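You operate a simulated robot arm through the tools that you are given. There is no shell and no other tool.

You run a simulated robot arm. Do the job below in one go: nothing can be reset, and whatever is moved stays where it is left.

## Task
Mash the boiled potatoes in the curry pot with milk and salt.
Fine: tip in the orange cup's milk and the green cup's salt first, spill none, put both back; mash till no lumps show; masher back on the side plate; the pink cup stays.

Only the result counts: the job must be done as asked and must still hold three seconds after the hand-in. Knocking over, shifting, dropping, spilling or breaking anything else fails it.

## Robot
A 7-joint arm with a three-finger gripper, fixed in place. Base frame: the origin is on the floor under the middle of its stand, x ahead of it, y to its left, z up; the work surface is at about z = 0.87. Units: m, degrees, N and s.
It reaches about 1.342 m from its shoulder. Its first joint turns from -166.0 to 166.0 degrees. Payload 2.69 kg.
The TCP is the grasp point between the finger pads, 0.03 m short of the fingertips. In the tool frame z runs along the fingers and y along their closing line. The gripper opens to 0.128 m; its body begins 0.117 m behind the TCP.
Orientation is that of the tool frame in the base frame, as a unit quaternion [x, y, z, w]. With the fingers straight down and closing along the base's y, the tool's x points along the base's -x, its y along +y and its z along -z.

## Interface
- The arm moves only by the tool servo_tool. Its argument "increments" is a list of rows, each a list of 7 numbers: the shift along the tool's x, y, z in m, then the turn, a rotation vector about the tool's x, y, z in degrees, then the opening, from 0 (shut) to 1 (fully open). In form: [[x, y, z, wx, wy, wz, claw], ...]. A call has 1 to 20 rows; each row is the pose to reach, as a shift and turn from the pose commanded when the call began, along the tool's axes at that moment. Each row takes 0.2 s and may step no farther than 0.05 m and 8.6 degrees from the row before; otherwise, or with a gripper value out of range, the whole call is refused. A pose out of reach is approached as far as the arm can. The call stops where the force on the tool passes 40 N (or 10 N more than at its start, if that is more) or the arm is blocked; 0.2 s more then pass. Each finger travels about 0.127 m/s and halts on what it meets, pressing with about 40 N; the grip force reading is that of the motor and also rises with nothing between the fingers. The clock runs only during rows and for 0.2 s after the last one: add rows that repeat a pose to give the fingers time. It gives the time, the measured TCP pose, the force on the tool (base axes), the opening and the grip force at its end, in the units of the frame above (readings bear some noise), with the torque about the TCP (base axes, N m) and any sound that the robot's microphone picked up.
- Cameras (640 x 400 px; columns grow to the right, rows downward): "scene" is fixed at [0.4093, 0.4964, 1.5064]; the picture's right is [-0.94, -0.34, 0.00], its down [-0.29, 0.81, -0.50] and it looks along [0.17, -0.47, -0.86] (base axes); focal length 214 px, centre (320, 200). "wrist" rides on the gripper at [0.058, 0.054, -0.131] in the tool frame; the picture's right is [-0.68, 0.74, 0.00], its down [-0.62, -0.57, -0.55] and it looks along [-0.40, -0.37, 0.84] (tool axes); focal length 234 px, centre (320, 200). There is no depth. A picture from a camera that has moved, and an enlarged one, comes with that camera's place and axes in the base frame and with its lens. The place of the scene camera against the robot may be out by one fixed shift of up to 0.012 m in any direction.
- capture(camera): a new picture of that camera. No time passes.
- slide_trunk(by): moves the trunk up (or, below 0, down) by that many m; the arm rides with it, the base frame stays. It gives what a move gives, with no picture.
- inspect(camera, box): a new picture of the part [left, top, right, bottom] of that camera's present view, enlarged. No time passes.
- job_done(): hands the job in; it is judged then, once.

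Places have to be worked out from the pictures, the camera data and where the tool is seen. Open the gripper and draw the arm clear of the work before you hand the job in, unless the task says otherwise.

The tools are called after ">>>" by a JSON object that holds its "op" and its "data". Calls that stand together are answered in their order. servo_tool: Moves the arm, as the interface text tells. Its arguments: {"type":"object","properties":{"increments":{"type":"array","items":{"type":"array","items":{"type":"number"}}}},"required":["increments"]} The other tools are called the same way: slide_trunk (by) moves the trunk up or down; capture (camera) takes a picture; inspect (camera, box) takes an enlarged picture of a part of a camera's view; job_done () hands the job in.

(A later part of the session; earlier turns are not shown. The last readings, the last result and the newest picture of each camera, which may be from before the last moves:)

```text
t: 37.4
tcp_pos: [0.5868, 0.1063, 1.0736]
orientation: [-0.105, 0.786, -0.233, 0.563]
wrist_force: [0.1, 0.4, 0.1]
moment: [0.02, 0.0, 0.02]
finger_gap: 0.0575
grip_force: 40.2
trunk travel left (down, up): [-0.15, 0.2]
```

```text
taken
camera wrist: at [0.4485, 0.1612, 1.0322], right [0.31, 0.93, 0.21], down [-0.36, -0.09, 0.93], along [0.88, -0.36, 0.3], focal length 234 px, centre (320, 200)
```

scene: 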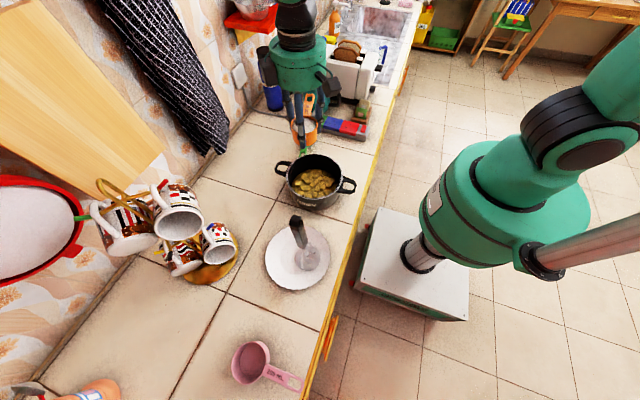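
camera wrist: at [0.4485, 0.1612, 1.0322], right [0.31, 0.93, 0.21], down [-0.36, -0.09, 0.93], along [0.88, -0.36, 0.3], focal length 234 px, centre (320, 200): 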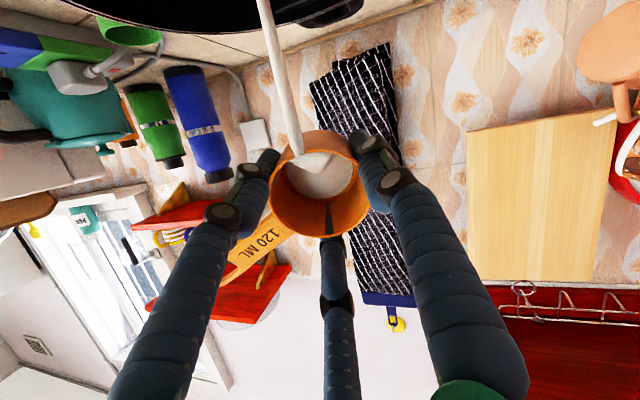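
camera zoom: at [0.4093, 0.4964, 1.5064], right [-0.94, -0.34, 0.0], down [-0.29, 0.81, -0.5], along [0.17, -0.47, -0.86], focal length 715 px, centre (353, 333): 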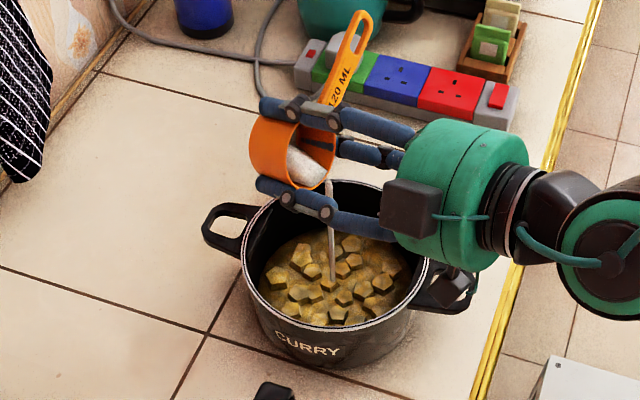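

Still pouring cleanly into the pot. I'll tilt on to 120° while raising 7 cm to keep the gripper housing clear of the pot rim and handle.

>>> {"op": "servo_tool", "data": {"increments": [[-0.0047, -0.0027, -0.0014, 1.5, -2.6, 0, 0.2], [-0.0094, -0.0054, -0.0029, 3, -5.2, 0, 0.2], [-0.0141, -0.0081, -0.0043, 4.5, -7.8, 0, 0.2], [-0.0188, -0.0108, -0.0058, 6, -10.4, 0, 0.2], [-0.0234, -0.0135, -0.0072, 7.5, -13, 0, 0.2], [-0.0281, -0.0162, -0.0087, 9, -15.6, 0, 0.2], [-0.0328, -0.0189, -0.0101, 10.5, -18.2, 0, 0.2], [-0.0375, -0.0216, -0.0116, 12, -20.8, 0, 0.2], [-0.0422, -0.0243, -0.013, 13.5, -23.4, 0, 0.2], [-0.0469, -0.027, -0.0145, 15, -26, 0, 0.2], [-0.0516, -0.0297, -0.0159, 16.5, -28.6, 0, 0.2], [-0.0563, -0.0324, -0.0174, 18, -31.2, 0, 0.2], [-0.0586, -0.0338, -0.0181, 19.5, -33.8, 0, 0.2], [-0.0586, -0.0338, -0.0181, 21, -36.4, 0, 0.2], [-0.0586, -0.0338, -0.0181, 22.5, -39, 0, 0.2], [-0.0586, -0.0338, -0.0181, 22.5, -39, 0, 0.2], [-0.0586, -0.0338, -0.0181, 22.5, -39, 0, 0.2], [-0.0586, -0.0338, -0.0181, 22.5, -39, 0, 0.2]]}}

>>> {"op": "inspect", "data": {"camera": "scene", "box": [250, 80, 370, 220]}}

>>> {"op": "capture", "data": {"camera": "wrist"}}

```text
t: 41.2
tcp_pos: [0.5872, 0.1084, 1.1441]
orientation: [-0.065, 0.495, -0.332, 0.801]
wrist_force: [-0.8, 0.5, 0.0]
moment: [0.02, -0.01, -0.01]
finger_gap: 0.0576
grip_force: 39.9
trunk travel left (down, up): [-0.15, 0.2]
```

```text
2.86 times, centred on (310, 150) of scene
camera zoom: at [0.4093, 0.4964, 1.5064], right [-0.94, -0.34, 0.0], down [-0.29, 0.81, -0.5], along [0.17, -0.47, -0.86], focal length 613 px, centre (349, 343)
```

zoom: 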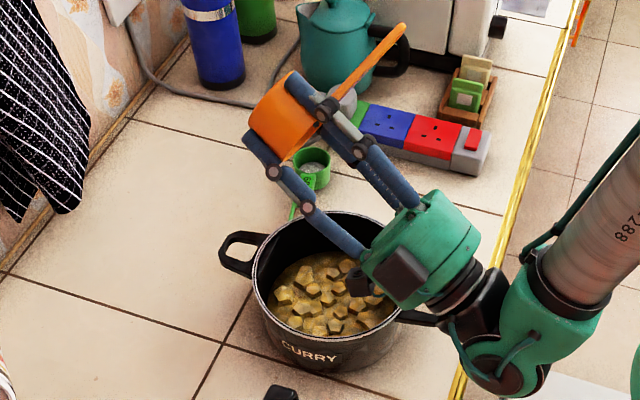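

```text
taken
camera wrist: at [0.5189, 0.1426, 1.0107], right [0.15, 0.97, 0.19], down [-0.9, 0.05, 0.43], along [0.41, -0.23, 0.88], focal length 234 px, centre (320, 200)
```

wrist: 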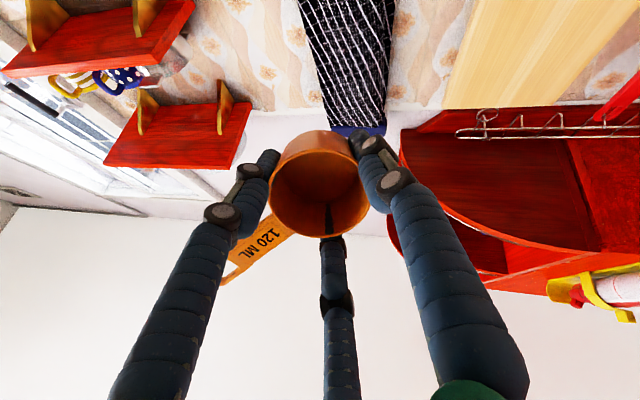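

The cup interior shows empty and the stream has stopped; nothing seen outside the pot. I'll tilt back upright.

>>> {"op": "servo_tool", "data": {"increments": [[0, 0, 0, -4, 6.93, 0, 0.2], [0, 0, 0, -8, 13.86, 0, 0.2], [0, 0, 0, -12, 20.8, 0, 0.2], [0, 0, 0, -16, 27.7, 0, 0.2], [0, 0, 0, -20, 34.6, 0, 0.2], [0, 0, 0, -24, 41.6, 0, 0.2], [0, 0, 0, -28, 48.5, 0, 0.2], [0, 0, 0, -32, 55.4, 0, 0.2], [0, 0, 0, -36, 62.4, 0, 0.2], [0, 0, 0, -40, 69.3, 0, 0.2], [0, 0, 0, -44, 76.2, 0, 0.2], [0, 0, 0, -48, 83.1, 0, 0.2], [0, 0, 0, -52, 90.1, 0, 0.2], [0, 0, 0, -56, 97, 0, 0.2], [0, 0, 0, -60, 103.9, 0, 0.2]]}}

>>> {"op": "capture", "data": {"camera": "wrist"}}

>>> {"op": "inspect", "data": {"camera": "scene", "box": [250, 80, 400, 220]}}

```text
t: 44.4
tcp_pos: [0.5864, 0.1076, 1.1428]
orientation: [-0.132, 0.991, 0.001, 0.0]
wrist_force: [-1.0, -0.9, -1.1]
moment: [0.01, -0.02, -0.01]
finger_gap: 0.0575
grip_force: 40.6
trunk travel left (down, up): [-0.15, 0.2]
```

```text
taken
camera wrist: at [0.5151, 0.1428, 1.274], right [0.46, 0.89, 0.0], down [0.74, -0.39, 0.55], along [0.49, -0.25, -0.84], focal length 234 px, centre (320, 200)
```

wrist: 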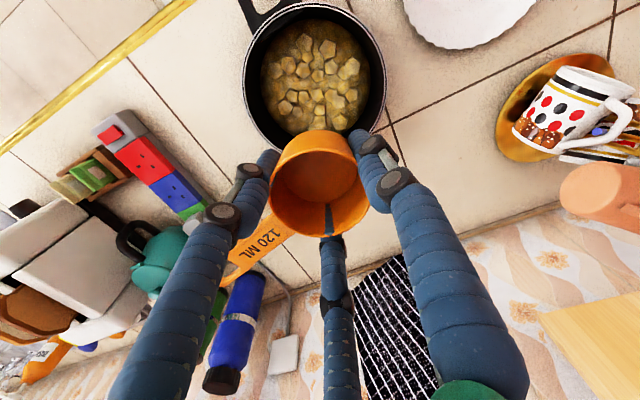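

```text
2.86 times, centred on (325, 150) of scene
camera zoom: at [0.4093, 0.4964, 1.5064], right [-0.94, -0.34, 0.0], down [-0.29, 0.81, -0.5], along [0.17, -0.47, -0.86], focal length 613 px, centre (306, 343)
```

zoom: 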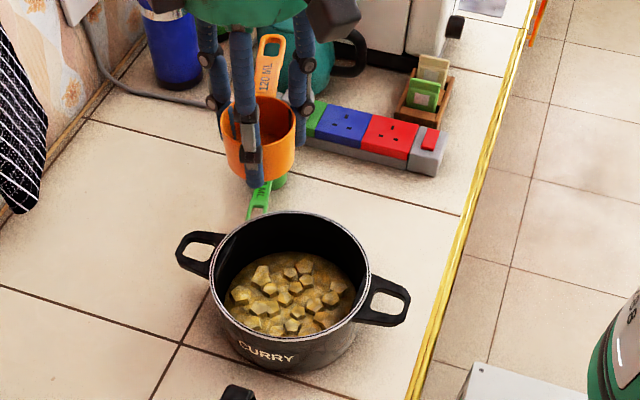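

The orange cup is empty and the food has lightened. I'll carry the cup back along the same path to above its original spot.

>>> {"op": "servo_tool", "data": {"increments": [[0.0008, -0.0013, 0, 0, 0, 0.73, 0.2], [0.003, -0.005, 0, 0, 0, 2.8, 0.2], [0.0065, -0.0108, 0, 0, 0, 6.08, 0.2], [0.0111, -0.0185, 0, 0, 0, 10.4, 0.2], [0.0167, -0.0277, 0, 0, 0, 15.63, 0.2], [0.023, -0.0383, 0, 0, 0, 21.6, 0.2], [0.03, -0.05, 0, 0, 0, 28.18, 0.2], [0.0375, -0.0625, 0, 0, 0, 35.2, 0.2], [0.0453, -0.0755, 0, 0, 0, 42.53, 0.2], [0.0533, -0.0888, 0, 0, 0, 50, 0.2], [0.0613, -0.102, 0, 0, 0, 57.48, 0.2], [0.0691, -0.115, 0, 0, 0, 64.8, 0.2], [0.0766, -0.1275, 0, 0, 0, 71.83, 0.2], [0.0836, -0.1392, 0, 0, 0, 78.4, 0.2], [0.0899, -0.1498, 0, 0, 0, 84.38, 0.2], [0.0955, -0.159, 0, 0, 0, 89.6, 0.2], [0.1001, -0.1667, 0, 0, 0, 93.93, 0.2], [0.1036, -0.1725, 0, 0, 0, 97.2, 0.2], [0.1058, -0.1762, 0, 0, 0, 99.28, 0.2], [0.1066, -0.1775, 0, 0, 0, 100, 0.2]]}}

>>> {"op": "capture", "data": {"camera": "wrist"}}

```text
t: 48.6
tcp_pos: [0.5298, -0.0921, 1.1432]
orientation: [0.675, 0.737, 0.001, 0.0]
wrist_force: [0.2, 0.2, -0.6]
moment: [-0.01, -0.02, -0.02]
finger_gap: 0.0576
grip_force: 40.8
trunk travel left (down, up): [-0.15, 0.2]
```

```text
taken
camera wrist: at [0.5772, -0.0298, 1.274], right [0.79, -0.61, 0.0], down [-0.51, -0.66, 0.55], along [-0.33, -0.43, -0.84], focal length 234 px, centre (320, 200)
```

wrist: 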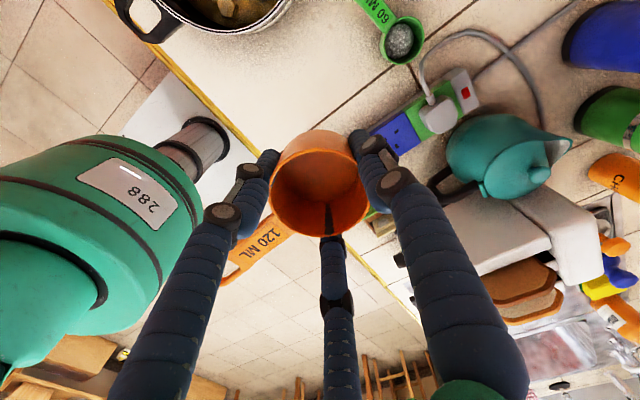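

It's back above its spot at z 1.143. I'll descend vertically, slowing for touchdown.

>>> {"op": "servo_tool", "data": {"increments": [[0, 0, 0.01, 0, 0, 0, 0.2], [0, 0, 0.03, 0, 0, 0, 0.2], [0, 0, 0.05, 0, 0, 0, 0.2], [0, 0, 0.075, 0, 0, 0, 0.2], [0, 0, 0.1, 0, 0, 0, 0.2], [0, 0, 0.125, 0, 0, 0, 0.2], [0, 0, 0.15, 0, 0, 0, 0.2], [0, 0, 0.17, 0, 0, 0, 0.2], [0, 0, 0.19, 0, 0, 0, 0.2], [0, 0, 0.205, 0, 0, 0, 0.2], [0, 0, 0.215, 0, 0, 0, 0.2], [0, 0, 0.223, 0, 0, 0, 0.2], [0, 0, 0.229, 0, 0, 0, 0.2], [0, 0, 0.233, 0, 0, 0, 0.2], [0, 0, 0.236, 0, 0, 0, 0.2], [0, 0, 0.238, 0, 0, 0, 0.2], [0, 0, 0.239, 0, 0, 0, 0.2]]}}

>>> {"op": "inspect", "data": {"camera": "scene", "box": [290, 80, 390, 180]}}

```text
t: 52.2
tcp_pos: [0.5306, -0.0916, 0.9059]
orientation: [0.675, 0.738, 0.001, 0.001]
wrist_force: [-6.0, 2.2, 22.1]
moment: [0.06, 0.23, -0.03]
finger_gap: 0.0578
grip_force: 40.2
trunk travel left (down, up): [-0.15, 0.2]
```

```text
4.00 times, centred on (340, 130) of scene
camera zoom: at [0.4093, 0.4964, 1.5064], right [-0.94, -0.34, 0.0], down [-0.29, 0.81, -0.5], along [0.17, -0.47, -0.86], focal length 858 px, centre (240, 480)
```

zoom: 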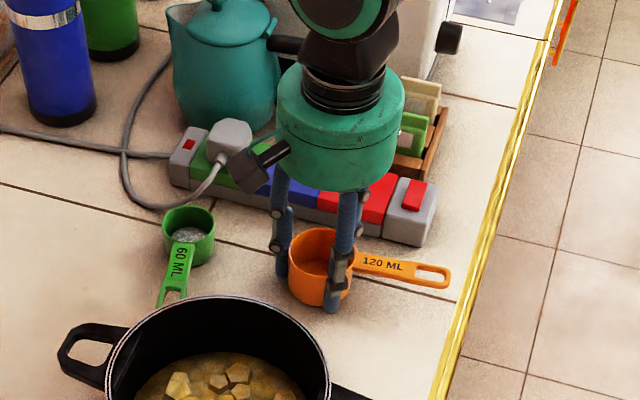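

The cup is seated (22 N upward contact) in its original position. I'll ease up 1 mm and open the fingers.

>>> {"op": "servo_tool", "data": {"increments": [[0, 0, -0.001, 0, 0, 0, 0.2], [0, 0, -0.001, 0, 0, 0, 0.48], [0, 0, -0.001, 0, 0, 0, 0.55], [0, 0, -0.001, 0, 0, 0, 0.65], [0, 0, -0.001, 0, 0, 0, 0.75], [0, 0, -0.001, 0, 0, 0, 0.75]]}}

>>> {"op": "capture", "data": {"camera": "wrist"}}

>>> {"op": "inspect", "data": {"camera": "scene", "box": [290, 80, 390, 180]}}

```text
t: 53.6
tcp_pos: [0.5295, -0.0928, 0.9056]
orientation: [0.676, 0.737, 0.001, 0.001]
wrist_force: [-0.2, 0.1, -0.1]
moment: [-0.02, 0.02, 0.0]
finger_gap: 0.096
grip_force: 0.1
trunk travel left (down, up): [-0.15, 0.2]
```

```text
taken
camera wrist: at [0.5778, -0.0299, 1.0362], right [0.79, -0.61, 0.0], down [-0.51, -0.66, 0.55], along [-0.33, -0.43, -0.84], focal length 234 px, centre (320, 200)
```

wrist: 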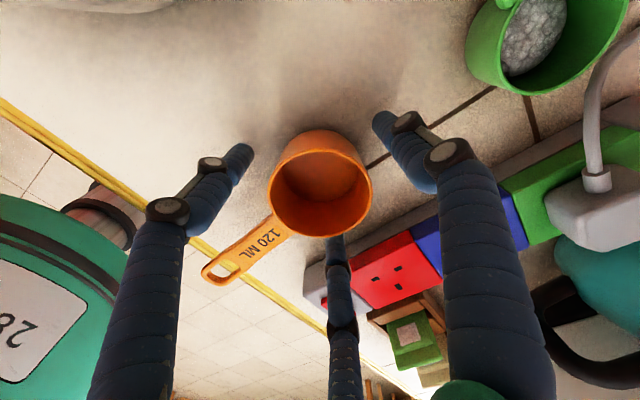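

```text
4.00 times, centred on (340, 130) of scene
camera zoom: at [0.4093, 0.4964, 1.5064], right [-0.94, -0.34, 0.0], down [-0.29, 0.81, -0.5], along [0.17, -0.47, -0.86], focal length 858 px, centre (240, 480)
```

zoom: 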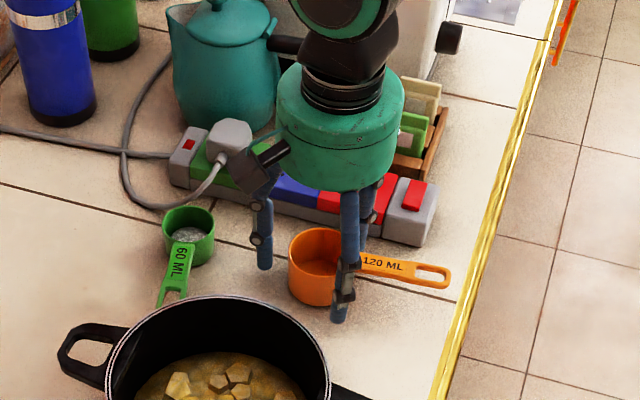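

The orange cup stands back on its spot, untouched by the open fingers. I'll rise straight up out of it.

>>> {"op": "servo_tool", "data": {"increments": [[0, 0, -0.01, 0, 0, 0, 0.75], [0, 0, -0.03, 0, 0, 0, 0.75], [0, 0, -0.06, 0, 0, 0, 0.75], [0, 0, -0.1, 0, 0, 0, 0.75], [0, 0, -0.14, 0, 0, 0, 0.75], [0, 0, -0.18, 0, 0, 0, 0.75], [0, 0, -0.2, 0, 0, 0, 0.75]]}}

>>> {"op": "inspect", "data": {"camera": "wrist", "box": [340, 0, 540, 140]}}

```text
t: 55.2
tcp_pos: [0.5283, -0.0935, 1.1069]
orientation: [0.675, 0.737, 0.001, 0.001]
wrist_force: [-0.1, 0.2, 0.7]
moment: [-0.04, -0.04, -0.01]
finger_gap: 0.0963
grip_force: 0.0
trunk travel left (down, up): [-0.15, 0.2]
```

```text
2.86 times, centred on (440, 70) of wrist
camera zoom: at [0.5758, -0.031, 1.2369], right [0.79, -0.61, 0.0], down [-0.51, -0.66, 0.55], along [-0.33, -0.43, -0.84], focal length 669 px, centre (-23, 571)
```

zoom: 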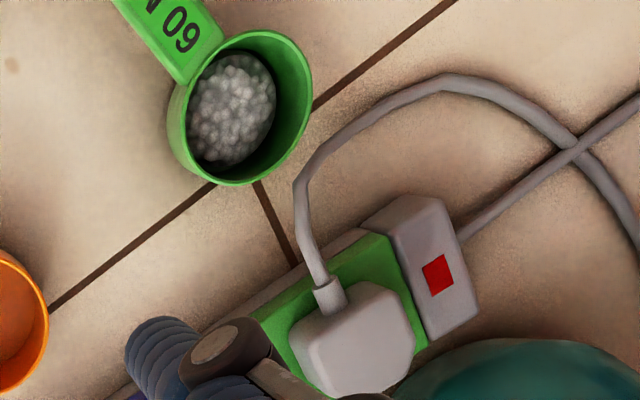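

Now I'll travel over the green cup (≈(0.665,-0.087)) while yawing -158°, so its handle falls between fingers and the rehearsed pour pose can be reused.

>>> {"op": "servo_tool", "data": {"increments": [[-0.0003, 0.0068, 0, 0, 0, -7.92, 0.75], [-0.0006, 0.0136, 0, 0, 0, -15.83, 0.75], [-0.0009, 0.0204, 0, 0, 0, -23.75, 0.75], [-0.0012, 0.0272, 0, 0, 0, -31.66, 0.75], [-0.0015, 0.034, 0, 0, 0, -39.58, 0.75], [-0.0018, 0.0408, 0, 0, 0, -47.49, 0.75], [-0.0021, 0.0476, 0, 0, 0, -55.41, 0.75], [-0.0024, 0.0544, 0, 0, 0, -63.32, 0.75], [-0.0027, 0.0612, 0, 0, 0, -71.24, 0.75], [-0.003, 0.068, 0, 0, 0, -79.15, 0.75], [-0.0032, 0.0748, 0, 0, 0, -87.07, 0.75], [-0.0035, 0.0816, 0, 0, 0, -94.98, 0.75], [-0.0038, 0.0884, 0, 0, 0, -102.9, 0.75], [-0.0041, 0.0952, 0, 0, 0, -110.81, 0.75], [-0.0044, 0.102, 0, 0, 0, -118.73, 0.75], [-0.0047, 0.1088, 0, 0, 0, -126.64, 0.75], [-0.005, 0.1156, 0, 0, 0, -134.56, 0.75], [-0.0053, 0.1224, 0, 0, 0, -142.47, 0.75], [-0.0056, 0.1292, 0, 0, 0, -150.39, 0.75], [-0.0059, 0.136, 0, 0, 0, -158.3, 0.75]]}}

>>> {"op": "capture", "data": {"camera": "wrist"}}

>>> {"op": "capture", "data": {"camera": "scene"}}

```text
t: 59.4
tcp_pos: [0.6659, -0.0864, 1.106]
orientation: [-0.598, 0.801, -0.001, 0.001]
wrist_force: [-0.4, -0.3, 0.1]
moment: [0.01, -0.02, 0.0]
finger_gap: 0.0961
grip_force: 0.1
trunk travel left (down, up): [-0.15, 0.2]
```

```text
taken
camera wrist: at [0.5969, -0.1275, 1.236], right [-0.51, 0.86, 0.0], down [0.72, 0.43, 0.55], along [0.47, 0.28, -0.84], focal length 234 px, centre (320, 200)
```

wrist: 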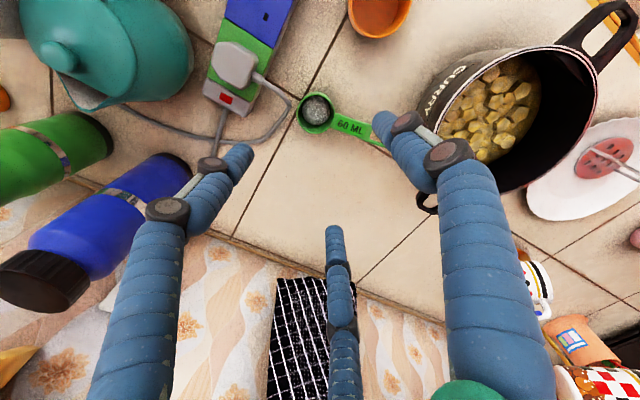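

```text
taken
```

scene: 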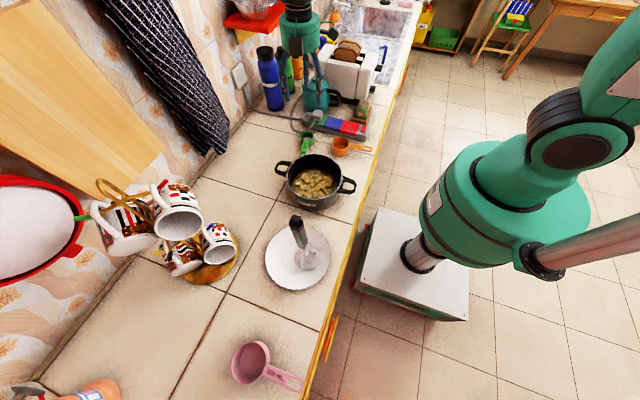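

The green cup's handle points between the right and centre fingers as intended. I'll zoom to refine its position.

>>> {"op": "inspect", "data": {"camera": "wrist", "box": [260, 70, 420, 180]}}

```text
3.64 times, centred on (340, 125) of wrist
camera zoom: at [0.5969, -0.1275, 1.236], right [-0.51, 0.86, 0.0], down [0.72, 0.43, 0.55], along [0.47, 0.28, -0.84], focal length 852 px, centre (247, 473)
```

zoom: 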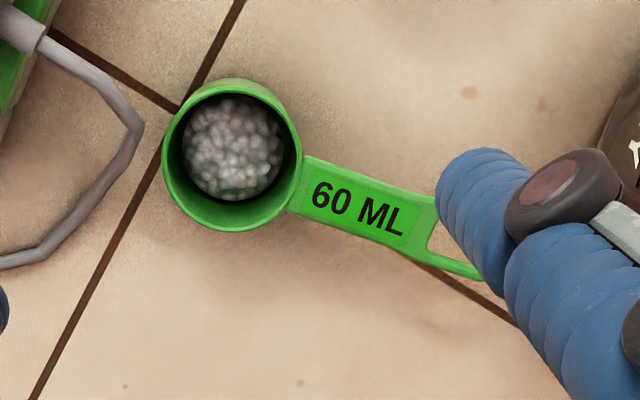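

The cable's bend lies only ~1 cm from the cup wall, right where one finger would land. Rotating the gripper +26° puts both the handle and the cable bend in the gaps between fingers; I'll do that, centre on the cup and come down to z≈1.0 for a closer look.

>>> {"op": "servo_tool", "data": {"increments": [[0.0014, -0.0004, 0.01, 0, 0, 6.6, 0.7], [0.0028, -0.0009, 0.035, 0, 0, 13.2, 0.7], [0.0042, -0.0014, 0.06, 0, 0, 19.7, 0.7], [0.0055, -0.0018, 0.085, 0, 0, 26.3, 0.7], [0.0055, -0.0018, 0.1, 0, 0, 26.3, 0.7]]}}

>>> {"op": "capture", "data": {"camera": "wrist"}}

>>> {"op": "inspect", "data": {"camera": "wrist", "box": [230, 90, 410, 230]}}

>>> {"op": "inspect", "data": {"camera": "scene", "box": [270, 60, 370, 170]}}

```text
t: 60.6
tcp_pos: [0.6676, -0.0895, 1.0067]
orientation: [-0.399, 0.917, -0.001, 0.001]
wrist_force: [0.3, 0.5, 0.2]
moment: [-0.04, -0.02, 0.04]
finger_gap: 0.0894
grip_force: 0.2
trunk travel left (down, up): [-0.15, 0.2]
```

```text
taken
camera wrist: at [0.5871, -0.0973, 1.1364], right [-0.08, 1.0, 0.0], down [0.83, 0.06, 0.55], along [0.55, 0.04, -0.84], focal length 234 px, centre (320, 200)
```

wrist: 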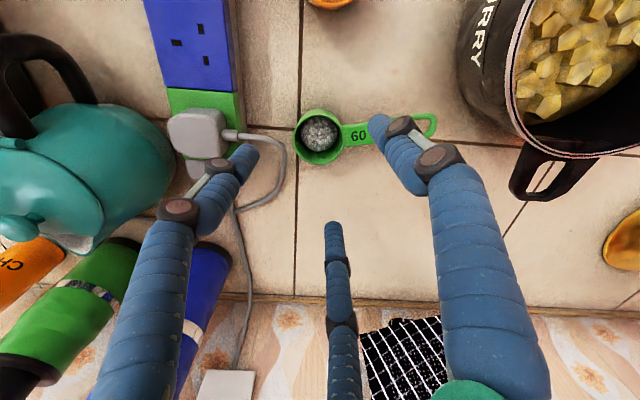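

```text
2.86 times, centred on (320, 160) of wrist
camera zoom: at [0.5871, -0.0973, 1.1364], right [-0.08, 1.0, 0.0], down [0.83, 0.06, 0.55], along [0.55, 0.04, -0.84], focal length 669 px, centre (320, 314)
```

zoom: 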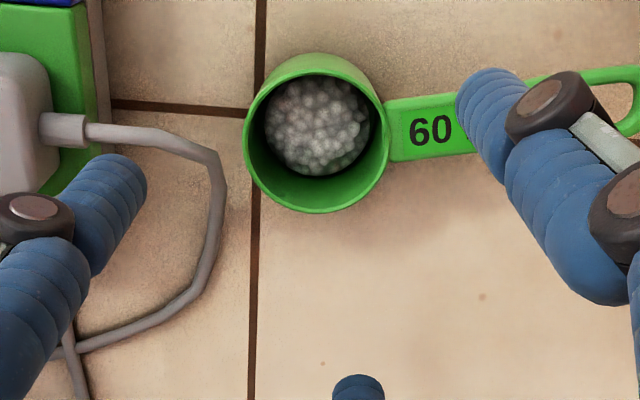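

```text
3.64 times, centred on (320, 115) of scene
camera zoom: at [0.4093, 0.4964, 1.5064], right [-0.94, -0.34, 0.0], down [-0.29, 0.81, -0.5], along [0.17, -0.47, -0.86], focal length 780 px, centre (320, 509)
```

zoom: 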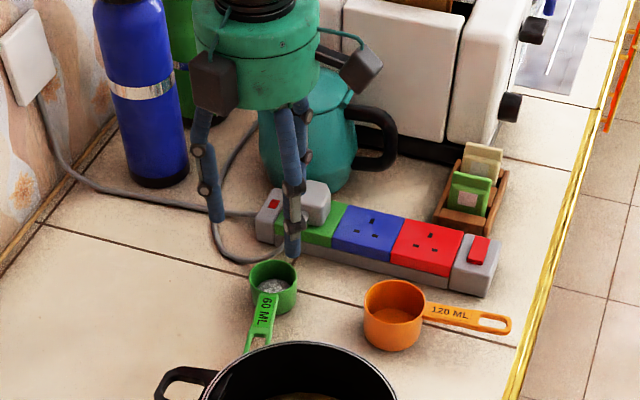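

The cup is centred under the tool within about 1 mm, and the cable bend sits in the gap between fingers with ≥1 cm clearance. I'll descend to z≈0.906.

>>> {"op": "servo_tool", "data": {"increments": [[0.0005, 0, 0.02, 0, 0, 0, 0.68], [0.0005, 0, 0.04, 0, 0, 0, 0.68], [0.0005, 0, 0.06, 0, 0, 0, 0.68], [0.0005, 0, 0.075, 0, 0, 0, 0.68], [0.0005, 0, 0.085, 0, 0, 0, 0.68], [0.0005, 0, 0.093, 0, 0, 0, 0.68], [0.0005, 0, 0.1, 0, 0, 0, 0.68]]}}

>>> {"op": "capture", "data": {"camera": "wrist"}}

>>> {"op": "inspect", "data": {"camera": "scene", "box": [270, 80, 370, 180]}}

```text
t: 62.2
tcp_pos: [0.6681, -0.0911, 0.9054]
orientation: [-0.399, 0.917, -0.001, 0.001]
wrist_force: [-1.1, -0.2, 0.5]
moment: [0.0, 0.0, 0.0]
finger_gap: 0.0868
grip_force: 0.0
trunk travel left (down, up): [-0.15, 0.2]
```

```text
taken
camera wrist: at [0.5865, -0.0981, 1.0362], right [-0.08, 1.0, 0.0], down [0.83, 0.07, 0.55], along [0.55, 0.04, -0.83], focal length 234 px, centre (320, 200)
```

wrist: 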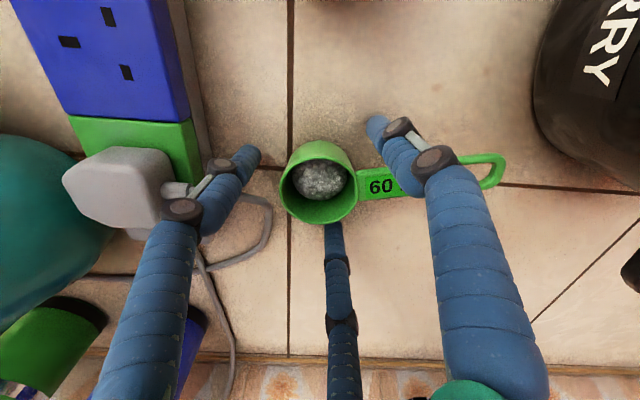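

```text
4.00 times, centred on (320, 130) of scene
camera zoom: at [0.4093, 0.4964, 1.5064], right [-0.94, -0.34, 0.0], down [-0.29, 0.81, -0.5], along [0.17, -0.47, -0.86], focal length 858 px, centre (320, 480)
```

zoom: 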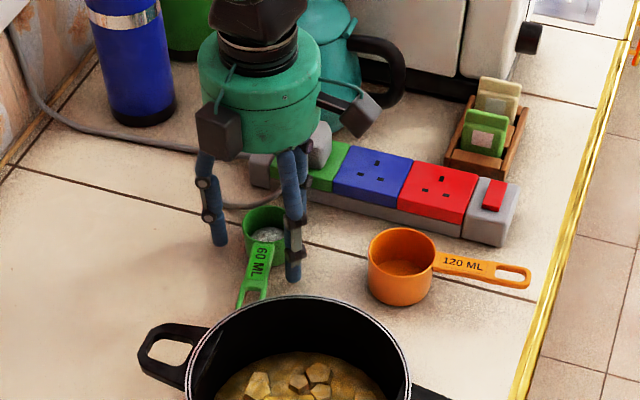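

The fingers straddle the green cup with the handle and cable clear. I'll close slowly.

>>> {"op": "servo_tool", "data": {"increments": [[0, 0, 0, 0, 0, 0, 0.62], [0, 0, 0, 0, 0, 0, 0.57], [0, 0, 0, 0, 0, 0, 0.52], [0, 0, 0, 0, 0, 0, 0.48], [0, 0, 0, 0, 0, 0, 0.45], [0, 0, 0, 0, 0, 0, 0.42], [0, 0, 0, 0, 0, 0, 0.4], [0, 0, 0, 0, 0, 0, 0.37], [0, 0, 0, 0, 0, 0, 0.33], [0, 0, 0, 0, 0, 0, 0.28], [0, 0, 0, 0, 0, 0, 0.2], [0, 0, 0, 0, 0, 0, 0.1], [0, 0, 0, 0, 0, 0, 0.1]]}}

>>> {"op": "capture", "data": {"camera": "wrist"}}

>>> {"op": "inspect", "data": {"camera": "scene", "box": [270, 80, 370, 180]}}

```text
t: 65.0
tcp_pos: [0.6665, -0.0906, 0.9076]
orientation: [-0.399, 0.917, -0.001, 0.001]
wrist_force: [-1.0, 0.2, 0.7]
moment: [-0.03, 0.0, 0.01]
finger_gap: 0.0493
grip_force: 40.0
trunk travel left (down, up): [-0.15, 0.2]
```

```text
taken
camera wrist: at [0.5864, -0.0981, 1.0362], right [-0.08, 1.0, 0.0], down [0.83, 0.07, 0.55], along [0.55, 0.04, -0.84], focal length 234 px, centre (320, 200)
```

wrist: 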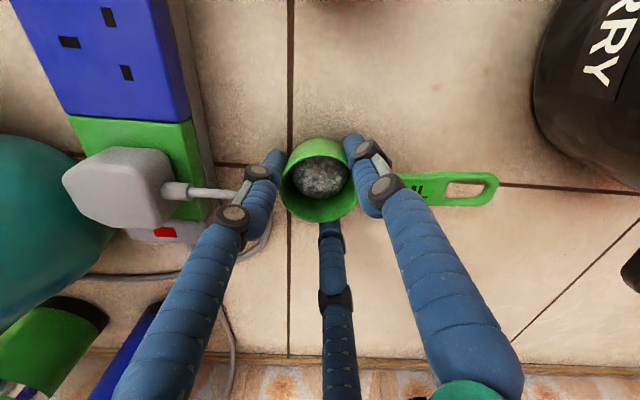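

```text
4.00 times, centred on (320, 130) of scene
camera zoom: at [0.4093, 0.4964, 1.5064], right [-0.94, -0.34, 0.0], down [-0.29, 0.81, -0.5], along [0.17, -0.47, -0.86], focal length 858 px, centre (320, 480)
```

zoom: 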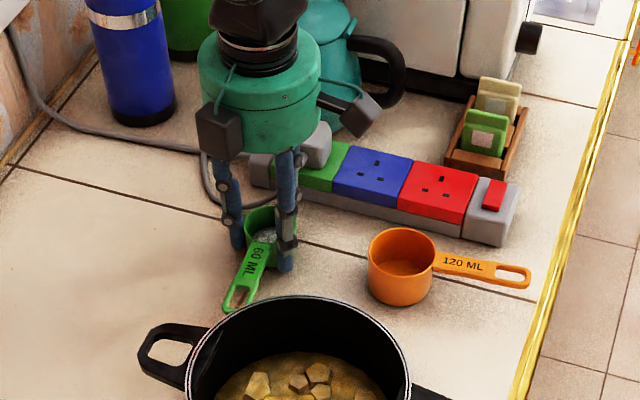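

Closing nudged the handle round by ~8–9° (I'll undo that when setting it back) and the grip is firm. I'll lift slightly first to check it holds level.

>>> {"op": "servo_tool", "data": {"increments": [[0, 0, -0.002, 0, 0, 0, 0.1], [0, 0, -0.005, 0, 0, 0, 0.1], [0, 0, -0.009, 0, 0, 0, 0.1], [0, 0, -0.015, 0, 0, 0, 0.1], [0, 0, -0.021, 0, 0, 0, 0.1], [0, 0, -0.026, 0, 0, 0, 0.1], [0, 0, -0.029, 0, 0, 0, 0.1], [0, 0, -0.03, 0, 0, 0, 0.1]]}}

>>> {"op": "capture", "data": {"camera": "wrist"}}

>>> {"op": "inspect", "data": {"camera": "scene", "box": [270, 80, 370, 180]}}

```text
t: 66.8
tcp_pos: [0.6669, -0.0924, 0.9369]
orientation: [-0.399, 0.917, -0.001, 0.001]
wrist_force: [0.0, 0.7, 0.0]
moment: [-0.02, -0.01, 0.02]
finger_gap: 0.0492
grip_force: 40.2
trunk travel left (down, up): [-0.15, 0.2]
```

```text
taken
camera wrist: at [0.5861, -0.0989, 1.0664], right [-0.08, 1.0, 0.0], down [0.83, 0.07, 0.55], along [0.55, 0.04, -0.84], focal length 234 px, centre (320, 200)
```

wrist: 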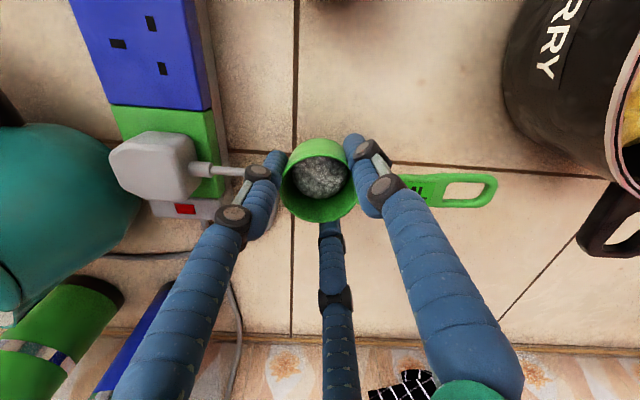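

```text
4.00 times, centred on (320, 130) of scene
camera zoom: at [0.4093, 0.4964, 1.5064], right [-0.94, -0.34, 0.0], down [-0.29, 0.81, -0.5], along [0.17, -0.47, -0.86], focal length 858 px, centre (320, 480)
```

zoom: 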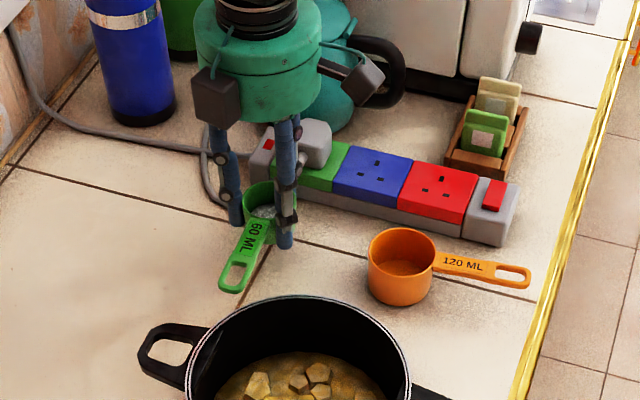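

Held level with no spill. I'll lift on to z≈1.145.

>>> {"op": "servo_tool", "data": {"increments": [[0, 0, -0.003, 0, 0, 0, 0.1], [0, 0, -0.01, 0, 0, 0, 0.1], [0, 0, -0.02, 0, 0, 0, 0.1], [0, 0, -0.035, 0, 0, 0, 0.1], [0, 0, -0.052, 0, 0, 0, 0.1], [0, 0, -0.07, 0, 0, 0, 0.1], [0, 0, -0.09, 0, 0, 0, 0.1], [0, 0, -0.11, 0, 0, 0, 0.1], [0, 0, -0.13, 0, 0, 0, 0.1], [0, 0, -0.15, 0, 0, 0, 0.1], [0, 0, -0.168, 0, 0, 0, 0.1], [0, 0, -0.184, 0, 0, 0, 0.1], [0, 0, -0.196, 0, 0, 0, 0.1], [0, 0, -0.204, 0, 0, 0, 0.1], [0, 0, -0.208, 0, 0, 0, 0.1]]}}

```text
t: 70.0
tcp_pos: [0.6662, -0.0932, 1.1435]
orientation: [-0.399, 0.917, 0.0, 0.001]
wrist_force: [0.2, -0.7, -1.0]
moment: [0.01, 0.01, 0.0]
finger_gap: 0.0484
grip_force: 40.2
trunk travel left (down, up): [-0.15, 0.2]
```

Still firm. Now the smooth carry to above the pot at about (0.572,0.111), yawing +32° into the rehearsed pour orientation.

>>> {"op": "servo_tool", "data": {"increments": [[-0.0012, 0.003, 0, 0, 0, 0.47, 0.1], [-0.0046, 0.0115, 0, 0, 0, 1.77, 0.1], [-0.0099, 0.0246, 0, 0, 0, 3.78, 0.1], [-0.0166, 0.0412, 0, 0, 0, 6.35, 0.1], [-0.0244, 0.0606, 0, 0, 0, 9.33, 0.1], [-0.0329, 0.0818, 0, 0, 0, 12.6, 0.1], [-0.0419, 0.104, 0, 0, 0, 16, 0.1], [-0.0508, 0.1261, 0, 0, 0, 19.4, 0.1], [-0.0593, 0.1473, 0, 0, 0, 22.67, 0.1], [-0.0671, 0.1667, 0, 0, 0, 25.65, 0.1], [-0.0738, 0.1833, 0, 0, 0, 28.22, 0.1], [-0.0791, 0.1964, 0, 0, 0, 30.23, 0.1], [-0.0825, 0.2049, 0, 0, 0, 31.53, 0.1], [-0.0837, 0.2079, 0, 0, 0, 32, 0.1]]}}

>>> {"op": "capture", "data": {"camera": "wrist"}}

>>> {"op": "inspect", "data": {"camera": "scene", "box": [250, 70, 370, 220]}}

```text
t: 73.0
tcp_pos: [0.5703, 0.1104, 1.1431]
orientation: [-0.131, 0.991, 0.0, 0.0]
wrist_force: [-1.0, 0.3, 0.2]
moment: [0.02, 0.02, 0.0]
finger_gap: 0.0482
grip_force: 39.9
trunk travel left (down, up): [-0.15, 0.2]
```

```text
taken
camera wrist: at [0.4991, 0.1465, 1.2741], right [0.46, 0.89, 0.0], down [0.74, -0.39, 0.55], along [0.49, -0.25, -0.84], focal length 234 px, centre (320, 200)
```

wrist: 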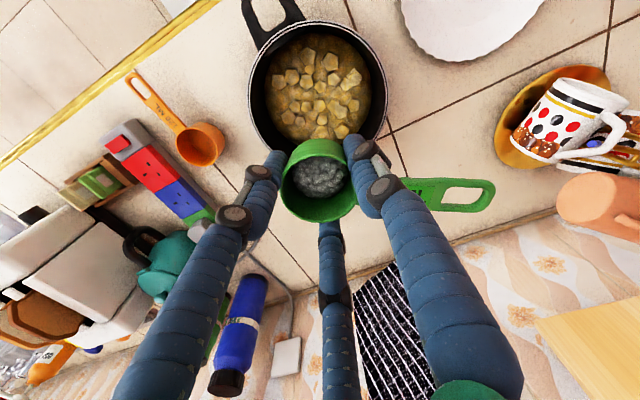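

```text
2.67 times, centred on (310, 145) of scene
camera zoom: at [0.4093, 0.4964, 1.5064], right [-0.94, -0.34, 0.0], down [-0.29, 0.81, -0.5], along [0.17, -0.47, -0.86], focal length 572 px, centre (347, 347)
```

zoom: 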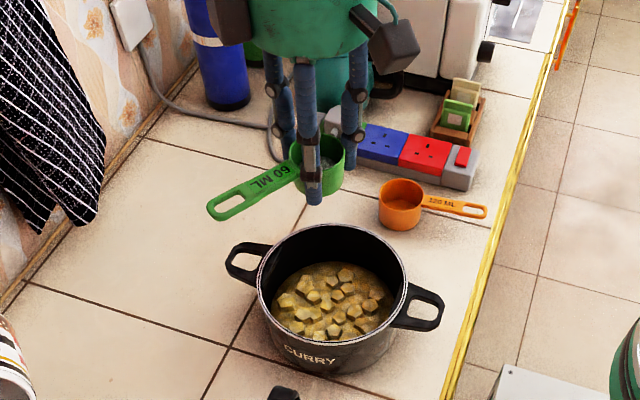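

The green cup is level over the pot. I'll lower ~7 cm and then begin tilting to 75°.

>>> {"op": "servo_tool", "data": {"increments": [[0, 0, 0.005, 0, 0, 0, 0.1], [0, 0, 0.015, 0, 0, 0, 0.1], [0, 0, 0.03, 0, 0, 0, 0.1], [0, 0, 0.045, 0, 0, 0, 0.1], [0, 0, 0.058, 0, 0, 0, 0.1], [0, 0, 0.065, 0, 0, 0, 0.1], [0, 0, 0.068, 0, 0, 0, 0.1]]}}

>>> {"op": "servo_tool", "data": {"increments": [[0, 0, 0, 1.5, -2.6, 0, 0.1], [0, 0, 0, 3, -5.2, 0, 0.1], [0, 0, 0, 5, -8.66, 0, 0.1], [0, 0, 0, 7, -12.1, 0, 0.1], [0, 0, 0, 9, -15.6, 0, 0.1], [0, 0, 0, 11, -19, 0, 0.1], [0, 0, 0, 13, -22.5, 0, 0.1], [0, 0, 0, 15, -26, 0, 0.1], [0, 0, 0, 17, -29.4, 0, 0.1], [0, 0, 0, 19, -32.9, 0, 0.1], [0, 0, 0, 21, -36.4, 0, 0.1], [0, 0, 0, 22.5, -39, 0, 0.1]]}}

>>> {"op": "inspect", "data": {"camera": "scene", "box": [250, 90, 370, 220]}}

>>> {"op": "capture", "data": {"camera": "wrist"}}

```text
t: 74.6
tcp_pos: [0.5718, 0.1098, 1.0757]
orientation: [-0.131, 0.991, 0.0, 0.001]
wrist_force: [-1.2, 0.2, -0.3]
moment: [-0.01, 0.03, 0.02]
finger_gap: 0.0478
grip_force: 40.2
trunk travel left (down, up): [-0.15, 0.2]
```

```text
t: 77.2
tcp_pos: [0.5709, 0.1111, 1.0768]
orientation: [-0.12, 0.915, -0.148, 0.355]
wrist_force: [0.3, -0.1, -0.1]
moment: [-0.01, 0.04, -0.03]
finger_gap: 0.0476
grip_force: 40.0
trunk travel left (down, up): [-0.15, 0.2]
```

```text
3.08 times, centred on (310, 155) of scene
camera zoom: at [0.4093, 0.4964, 1.5064], right [-0.94, -0.34, 0.0], down [-0.29, 0.81, -0.5], along [0.17, -0.47, -0.86], focal length 660 px, centre (351, 338)
```

zoom: 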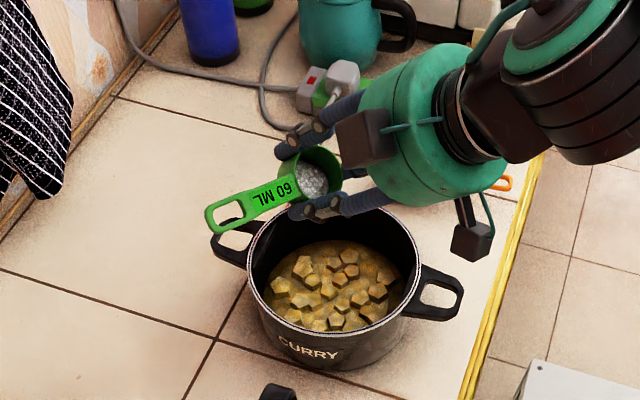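

```text
taken
camera wrist: at [0.4321, 0.1647, 1.1129], right [0.4, 0.9, 0.15], down [0.13, -0.22, 0.97], along [0.91, -0.37, -0.21], focal length 234 px, centre (320, 200)
```

wrist: 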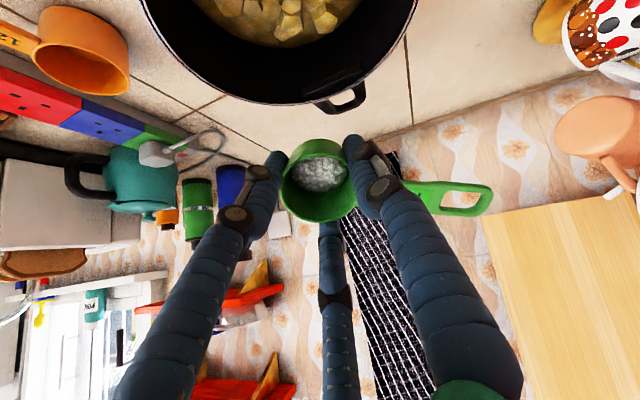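

At 45° nothing has poured yet (salt is low in the cup). I'll continue to about 85°.

>>> {"op": "servo_tool", "data": {"increments": [[0, 0, 0, 2, -3.46, 0, 0.1], [0, 0, 0, 4, -6.93, 0, 0.1], [0, 0, 0, 6, -10.4, 0, 0.1], [0, 0, 0, 8, -13.86, 0, 0.1], [0, 0, 0, 10, -17.3, 0, 0.1], [0, 0, 0, 12, -20.8, 0, 0.1], [0, 0, 0, 14, -24.2, 0, 0.1], [0, 0, 0, 16, -27.7, 0, 0.1], [0, 0, 0, 18, -31.2, 0, 0.1], [0, 0, 0, 20, -34.6, 0, 0.1]]}}

>>> {"op": "inspect", "data": {"camera": "scene", "box": [250, 90, 370, 220]}}

>>> {"op": "capture", "data": {"camera": "wrist"}}

```text
t: 79.4
tcp_pos: [0.5713, 0.1104, 1.077]
orientation: [-0.095, 0.73, -0.259, 0.625]
wrist_force: [-1.2, 1.2, -0.2]
moment: [0.02, 0.01, 0.01]
finger_gap: 0.0476
grip_force: 39.8
trunk travel left (down, up): [-0.15, 0.2]
```

```text
3.08 times, centred on (310, 155) of scene
camera zoom: at [0.4093, 0.4964, 1.5064], right [-0.94, -0.34, 0.0], down [-0.29, 0.81, -0.5], along [0.17, -0.47, -0.86], focal length 660 px, centre (351, 338)
```

zoom: 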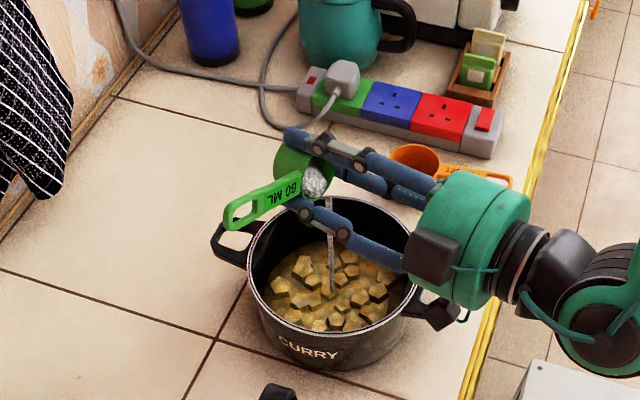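

```text
taken
camera wrist: at [0.4422, 0.1618, 1.0096], right [0.27, 0.94, 0.22], down [-0.51, -0.05, 0.86], along [0.82, -0.34, 0.46], focal length 234 px, centre (320, 200)
```

wrist: 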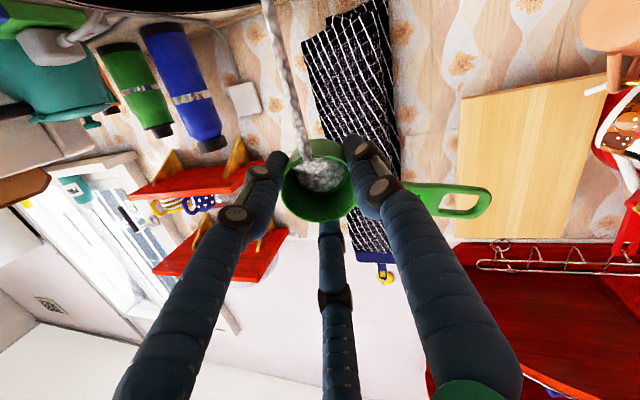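

Salt is flowing into the pot's middle. I'll tilt on to ~125° while raising 7 cm, then hold to let it empty.

>>> {"op": "servo_tool", "data": {"increments": [[-0.006, -0.0035, -0.0006, 1.67, -2.9, 0, 0.1], [-0.0121, -0.007, -0.0012, 3.33, -5.8, 0, 0.1], [-0.0181, -0.0105, -0.0018, 5, -8.66, 0, 0.1], [-0.0242, -0.014, -0.0024, 6.67, -11.5, 0, 0.1], [-0.0302, -0.0175, -0.003, 8.33, -14.4, 0, 0.1], [-0.0362, -0.0209, -0.0037, 10, -17.3, 0, 0.1], [-0.0423, -0.0244, -0.0043, 11.67, -20.2, 0, 0.1], [-0.0483, -0.0279, -0.0049, 13.33, -23.1, 0, 0.1], [-0.0544, -0.0314, -0.0055, 15, -26, 0, 0.1], [-0.0604, -0.0349, -0.0061, 16.67, -28.9, 0, 0.1], [-0.0604, -0.0349, -0.0061, 18.33, -31.7, 0, 0.1], [-0.0604, -0.0349, -0.0061, 20, -34.6, 0, 0.1], [-0.0604, -0.0349, -0.0061, 20, -34.6, 0, 0.1], [-0.0604, -0.0349, -0.0061, 20, -34.6, 0, 0.1], [-0.0604, -0.0349, -0.0061, 20, -34.6, 0, 0.1], [-0.0604, -0.0349, -0.0061, 20, -34.6, 0, 0.1]]}}

>>> {"op": "inspect", "data": {"camera": "scene", "box": [250, 80, 370, 220]}}

>>> {"op": "capture", "data": {"camera": "wrist"}}

```text
t: 82.8
tcp_pos: [0.5707, 0.1104, 1.1462]
orientation: [-0.06, 0.46, -0.339, 0.819]
wrist_force: [1.3, 0.2, -1.0]
moment: [-0.03, 0.05, 0.01]
finger_gap: 0.0468
grip_force: 39.5
trunk travel left (down, up): [-0.15, 0.2]
```

```text
2.86 times, centred on (310, 150) of scene
camera zoom: at [0.4093, 0.4964, 1.5064], right [-0.94, -0.34, 0.0], down [-0.29, 0.81, -0.5], along [0.17, -0.47, -0.86], focal length 613 px, centre (349, 343)
```

zoom: 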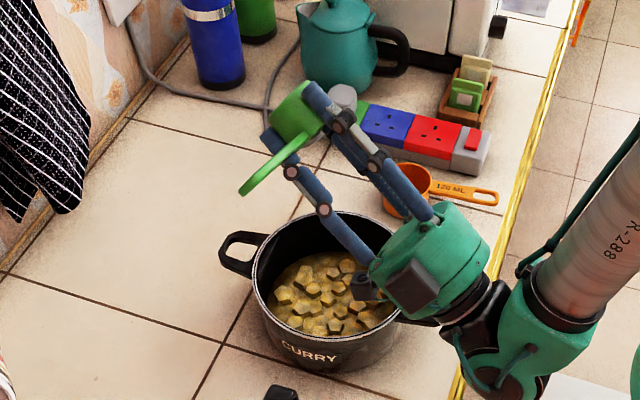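

```text
taken
camera wrist: at [0.5135, 0.1436, 1.0075], right [0.13, 0.97, 0.18], down [-0.93, 0.06, 0.36], along [0.34, -0.21, 0.92], focal length 234 px, centre (320, 200)
```

wrist: 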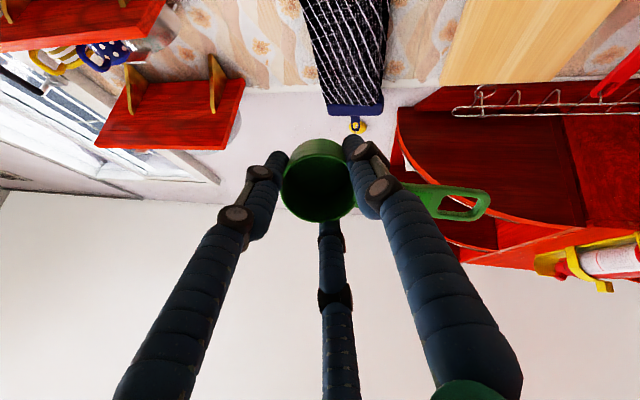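

The green cup is empty and the stream has ended. I'll tilt back upright.

>>> {"op": "servo_tool", "data": {"increments": [[0, 0, 0, -3.9, 6.77, 0, 0.1], [0, 0, 0, -7.81, 13.53, 0, 0.1], [0, 0, 0, -11.72, 20.3, 0, 0.1], [0, 0, 0, -15.63, 27.06, 0, 0.1], [0, 0, 0, -19.53, 33.83, 0, 0.1], [0, 0, 0, -23.44, 40.59, 0, 0.1], [0, 0, 0, -27.34, 47.36, 0, 0.1], [0, 0, 0, -31.25, 54.13, 0, 0.1], [0, 0, 0, -35.16, 60.89, 0, 0.1], [0, 0, 0, -39.06, 67.66, 0, 0.1], [0, 0, 0, -42.97, 74.42, 0, 0.1], [0, 0, 0, -46.88, 81.19, 0, 0.1], [0, 0, 0, -50.78, 87.96, 0, 0.1], [0, 0, 0, -54.69, 94.72, 0, 0.1], [0, 0, 0, -58.59, 101.49, 0, 0.1], [0, 0, 0, -62.5, 108.25, 0, 0.1]]}}

>>> {"op": "capture", "data": {"camera": "wrist"}}

>>> {"op": "inspect", "data": {"camera": "scene", "box": [250, 70, 400, 220]}}

```text
t: 86.2
tcp_pos: [0.5714, 0.1125, 1.1459]
orientation: [-0.13, 0.992, 0.001, -0.001]
wrist_force: [-1.5, 0.2, -0.7]
moment: [0.0, -0.06, 0.0]
finger_gap: 0.0466
grip_force: 40.5
trunk travel left (down, up): [-0.15, 0.2]
```

```text
taken
camera wrist: at [0.4988, 0.1473, 1.2767], right [0.46, 0.89, 0.0], down [0.74, -0.39, 0.55], along [0.49, -0.25, -0.84], focal length 234 px, centre (320, 200)
```

wrist: 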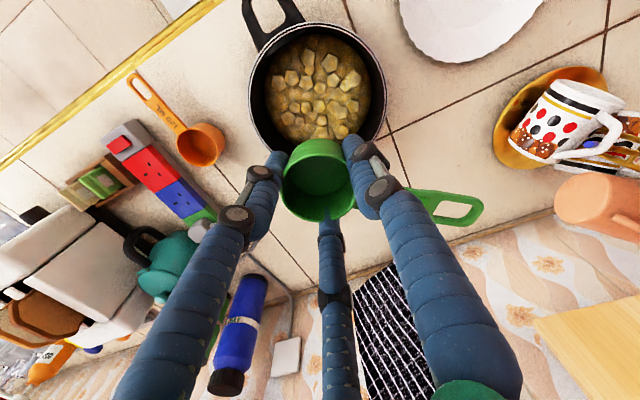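

```text
2.67 times, centred on (325, 145) of scene
camera zoom: at [0.4093, 0.4964, 1.5064], right [-0.94, -0.34, 0.0], down [-0.29, 0.81, -0.5], along [0.17, -0.47, -0.86], focal length 572 px, centre (307, 347)
```

zoom: 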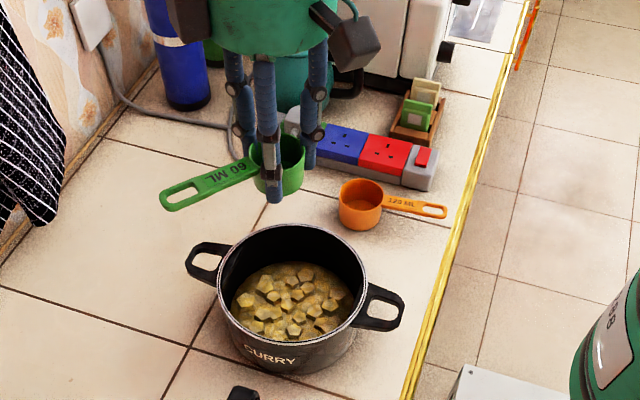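

Both cups' contents are in the pot. The green handle has crept ~15° relative to the gripper in total, so I'll carry it back with yaw -37° (instead of -32°) to partly restore the handle's heading while keeping the fingers clear of the cable.

>>> {"op": "servo_tool", "data": {"increments": [[-0.0006, -0.0032, 0, 0, 0, -0.54, 0.1], [-0.0022, -0.0122, 0, 0, 0, -2.05, 0.1], [-0.0046, -0.0261, 0, 0, 0, -4.37, 0.1], [-0.0078, -0.0438, 0, 0, 0, -7.34, 0.1], [-0.0115, -0.0643, 0, 0, 0, -10.79, 0.1], [-0.0155, -0.0869, 0, 0, 0, -14.56, 0.1], [-0.0197, -0.1104, 0, 0, 0, -18.5, 0.1], [-0.0238, -0.1338, 0, 0, 0, -22.44, 0.1], [-0.0278, -0.1564, 0, 0, 0, -26.21, 0.1], [-0.0315, -0.1769, 0, 0, 0, -29.66, 0.1], [-0.0347, -0.1946, 0, 0, 0, -32.63, 0.1], [-0.0371, -0.2085, 0, 0, 0, -34.95, 0.1], [-0.0387, -0.2175, 0, 0, 0, -36.46, 0.1], [-0.0393, -0.2207, 0, 0, 0, -37, 0.1]]}}

>>> {"op": "capture", "data": {"camera": "wrist"}}

```text
t: 89.2
tcp_pos: [0.667, -0.093, 1.1458]
orientation: [-0.438, 0.899, 0.0, 0.0]
wrist_force: [0.6, -0.7, -0.4]
moment: [0.03, 0.04, 0.0]
finger_gap: 0.0465
grip_force: 40.0
trunk travel left (down, up): [-0.15, 0.2]
```

```text
taken
camera wrist: at [0.5871, -0.1063, 1.2759], right [-0.16, 0.99, 0.0], down [0.82, 0.14, 0.55], along [0.54, 0.09, -0.84], focal length 234 px, centre (320, 200)
```

wrist: 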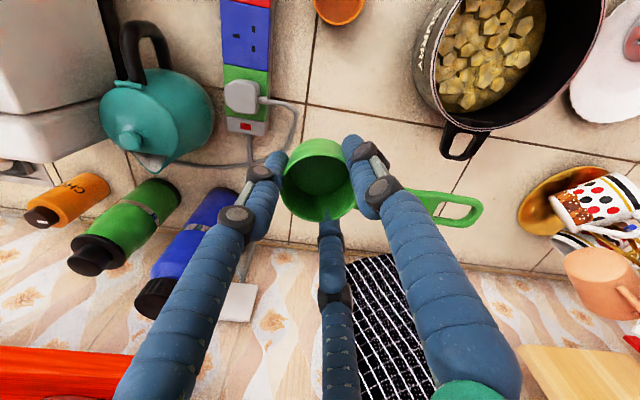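

It's above its original spot. I'll descend most of the way and check clearances before touchdown.

>>> {"op": "servo_tool", "data": {"increments": [[0, 0, 0.01, 0, 0, 0, 0.1], [0, 0, 0.035, 0, 0, 0, 0.1], [0, 0, 0.065, 0, 0, 0, 0.1], [0, 0, 0.1, 0, 0, 0, 0.1], [0, 0, 0.135, 0, 0, 0, 0.1], [0, 0, 0.165, 0, 0, 0, 0.1], [0, 0, 0.19, 0, 0, 0, 0.1], [0, 0, 0.205, 0, 0, 0, 0.1], [0, 0, 0.21, 0, 0, 0, 0.1]]}}

>>> {"op": "capture", "data": {"camera": "wrist"}}

>>> {"op": "inspect", "data": {"camera": "scene", "box": [270, 80, 370, 180]}}

```text
t: 91.2
tcp_pos: [0.6659, -0.0928, 0.935]
orientation: [-0.438, 0.899, 0.0, 0.0]
wrist_force: [0.7, -0.7, -0.2]
moment: [-0.02, -0.03, -0.01]
finger_gap: 0.0463
grip_force: 40.0
trunk travel left (down, up): [-0.15, 0.2]
```

```text
taken
camera wrist: at [0.5869, -0.1061, 1.0653], right [-0.16, 0.99, 0.0], down [0.82, 0.14, 0.55], along [0.54, 0.09, -0.84], focal length 234 px, centre (320, 200)
```

wrist: 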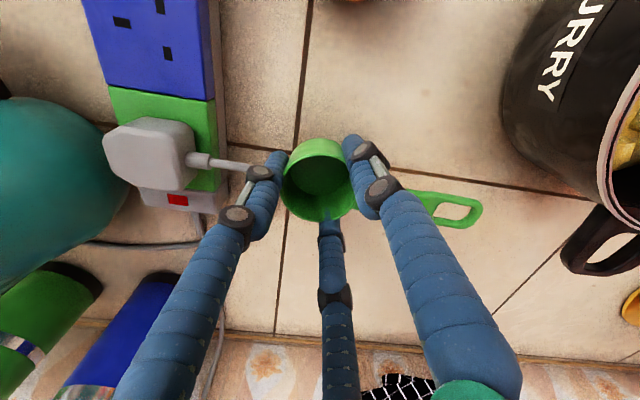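

```text
4.00 times, centred on (320, 130) of scene
camera zoom: at [0.4093, 0.4964, 1.5064], right [-0.94, -0.34, 0.0], down [-0.29, 0.81, -0.5], along [0.17, -0.47, -0.86], focal length 858 px, centre (320, 480)
```

zoom: 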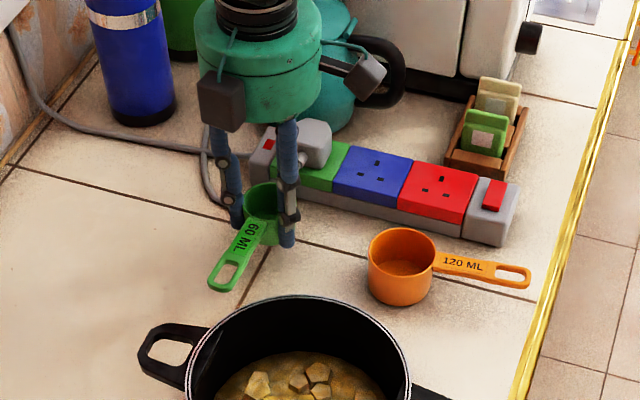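

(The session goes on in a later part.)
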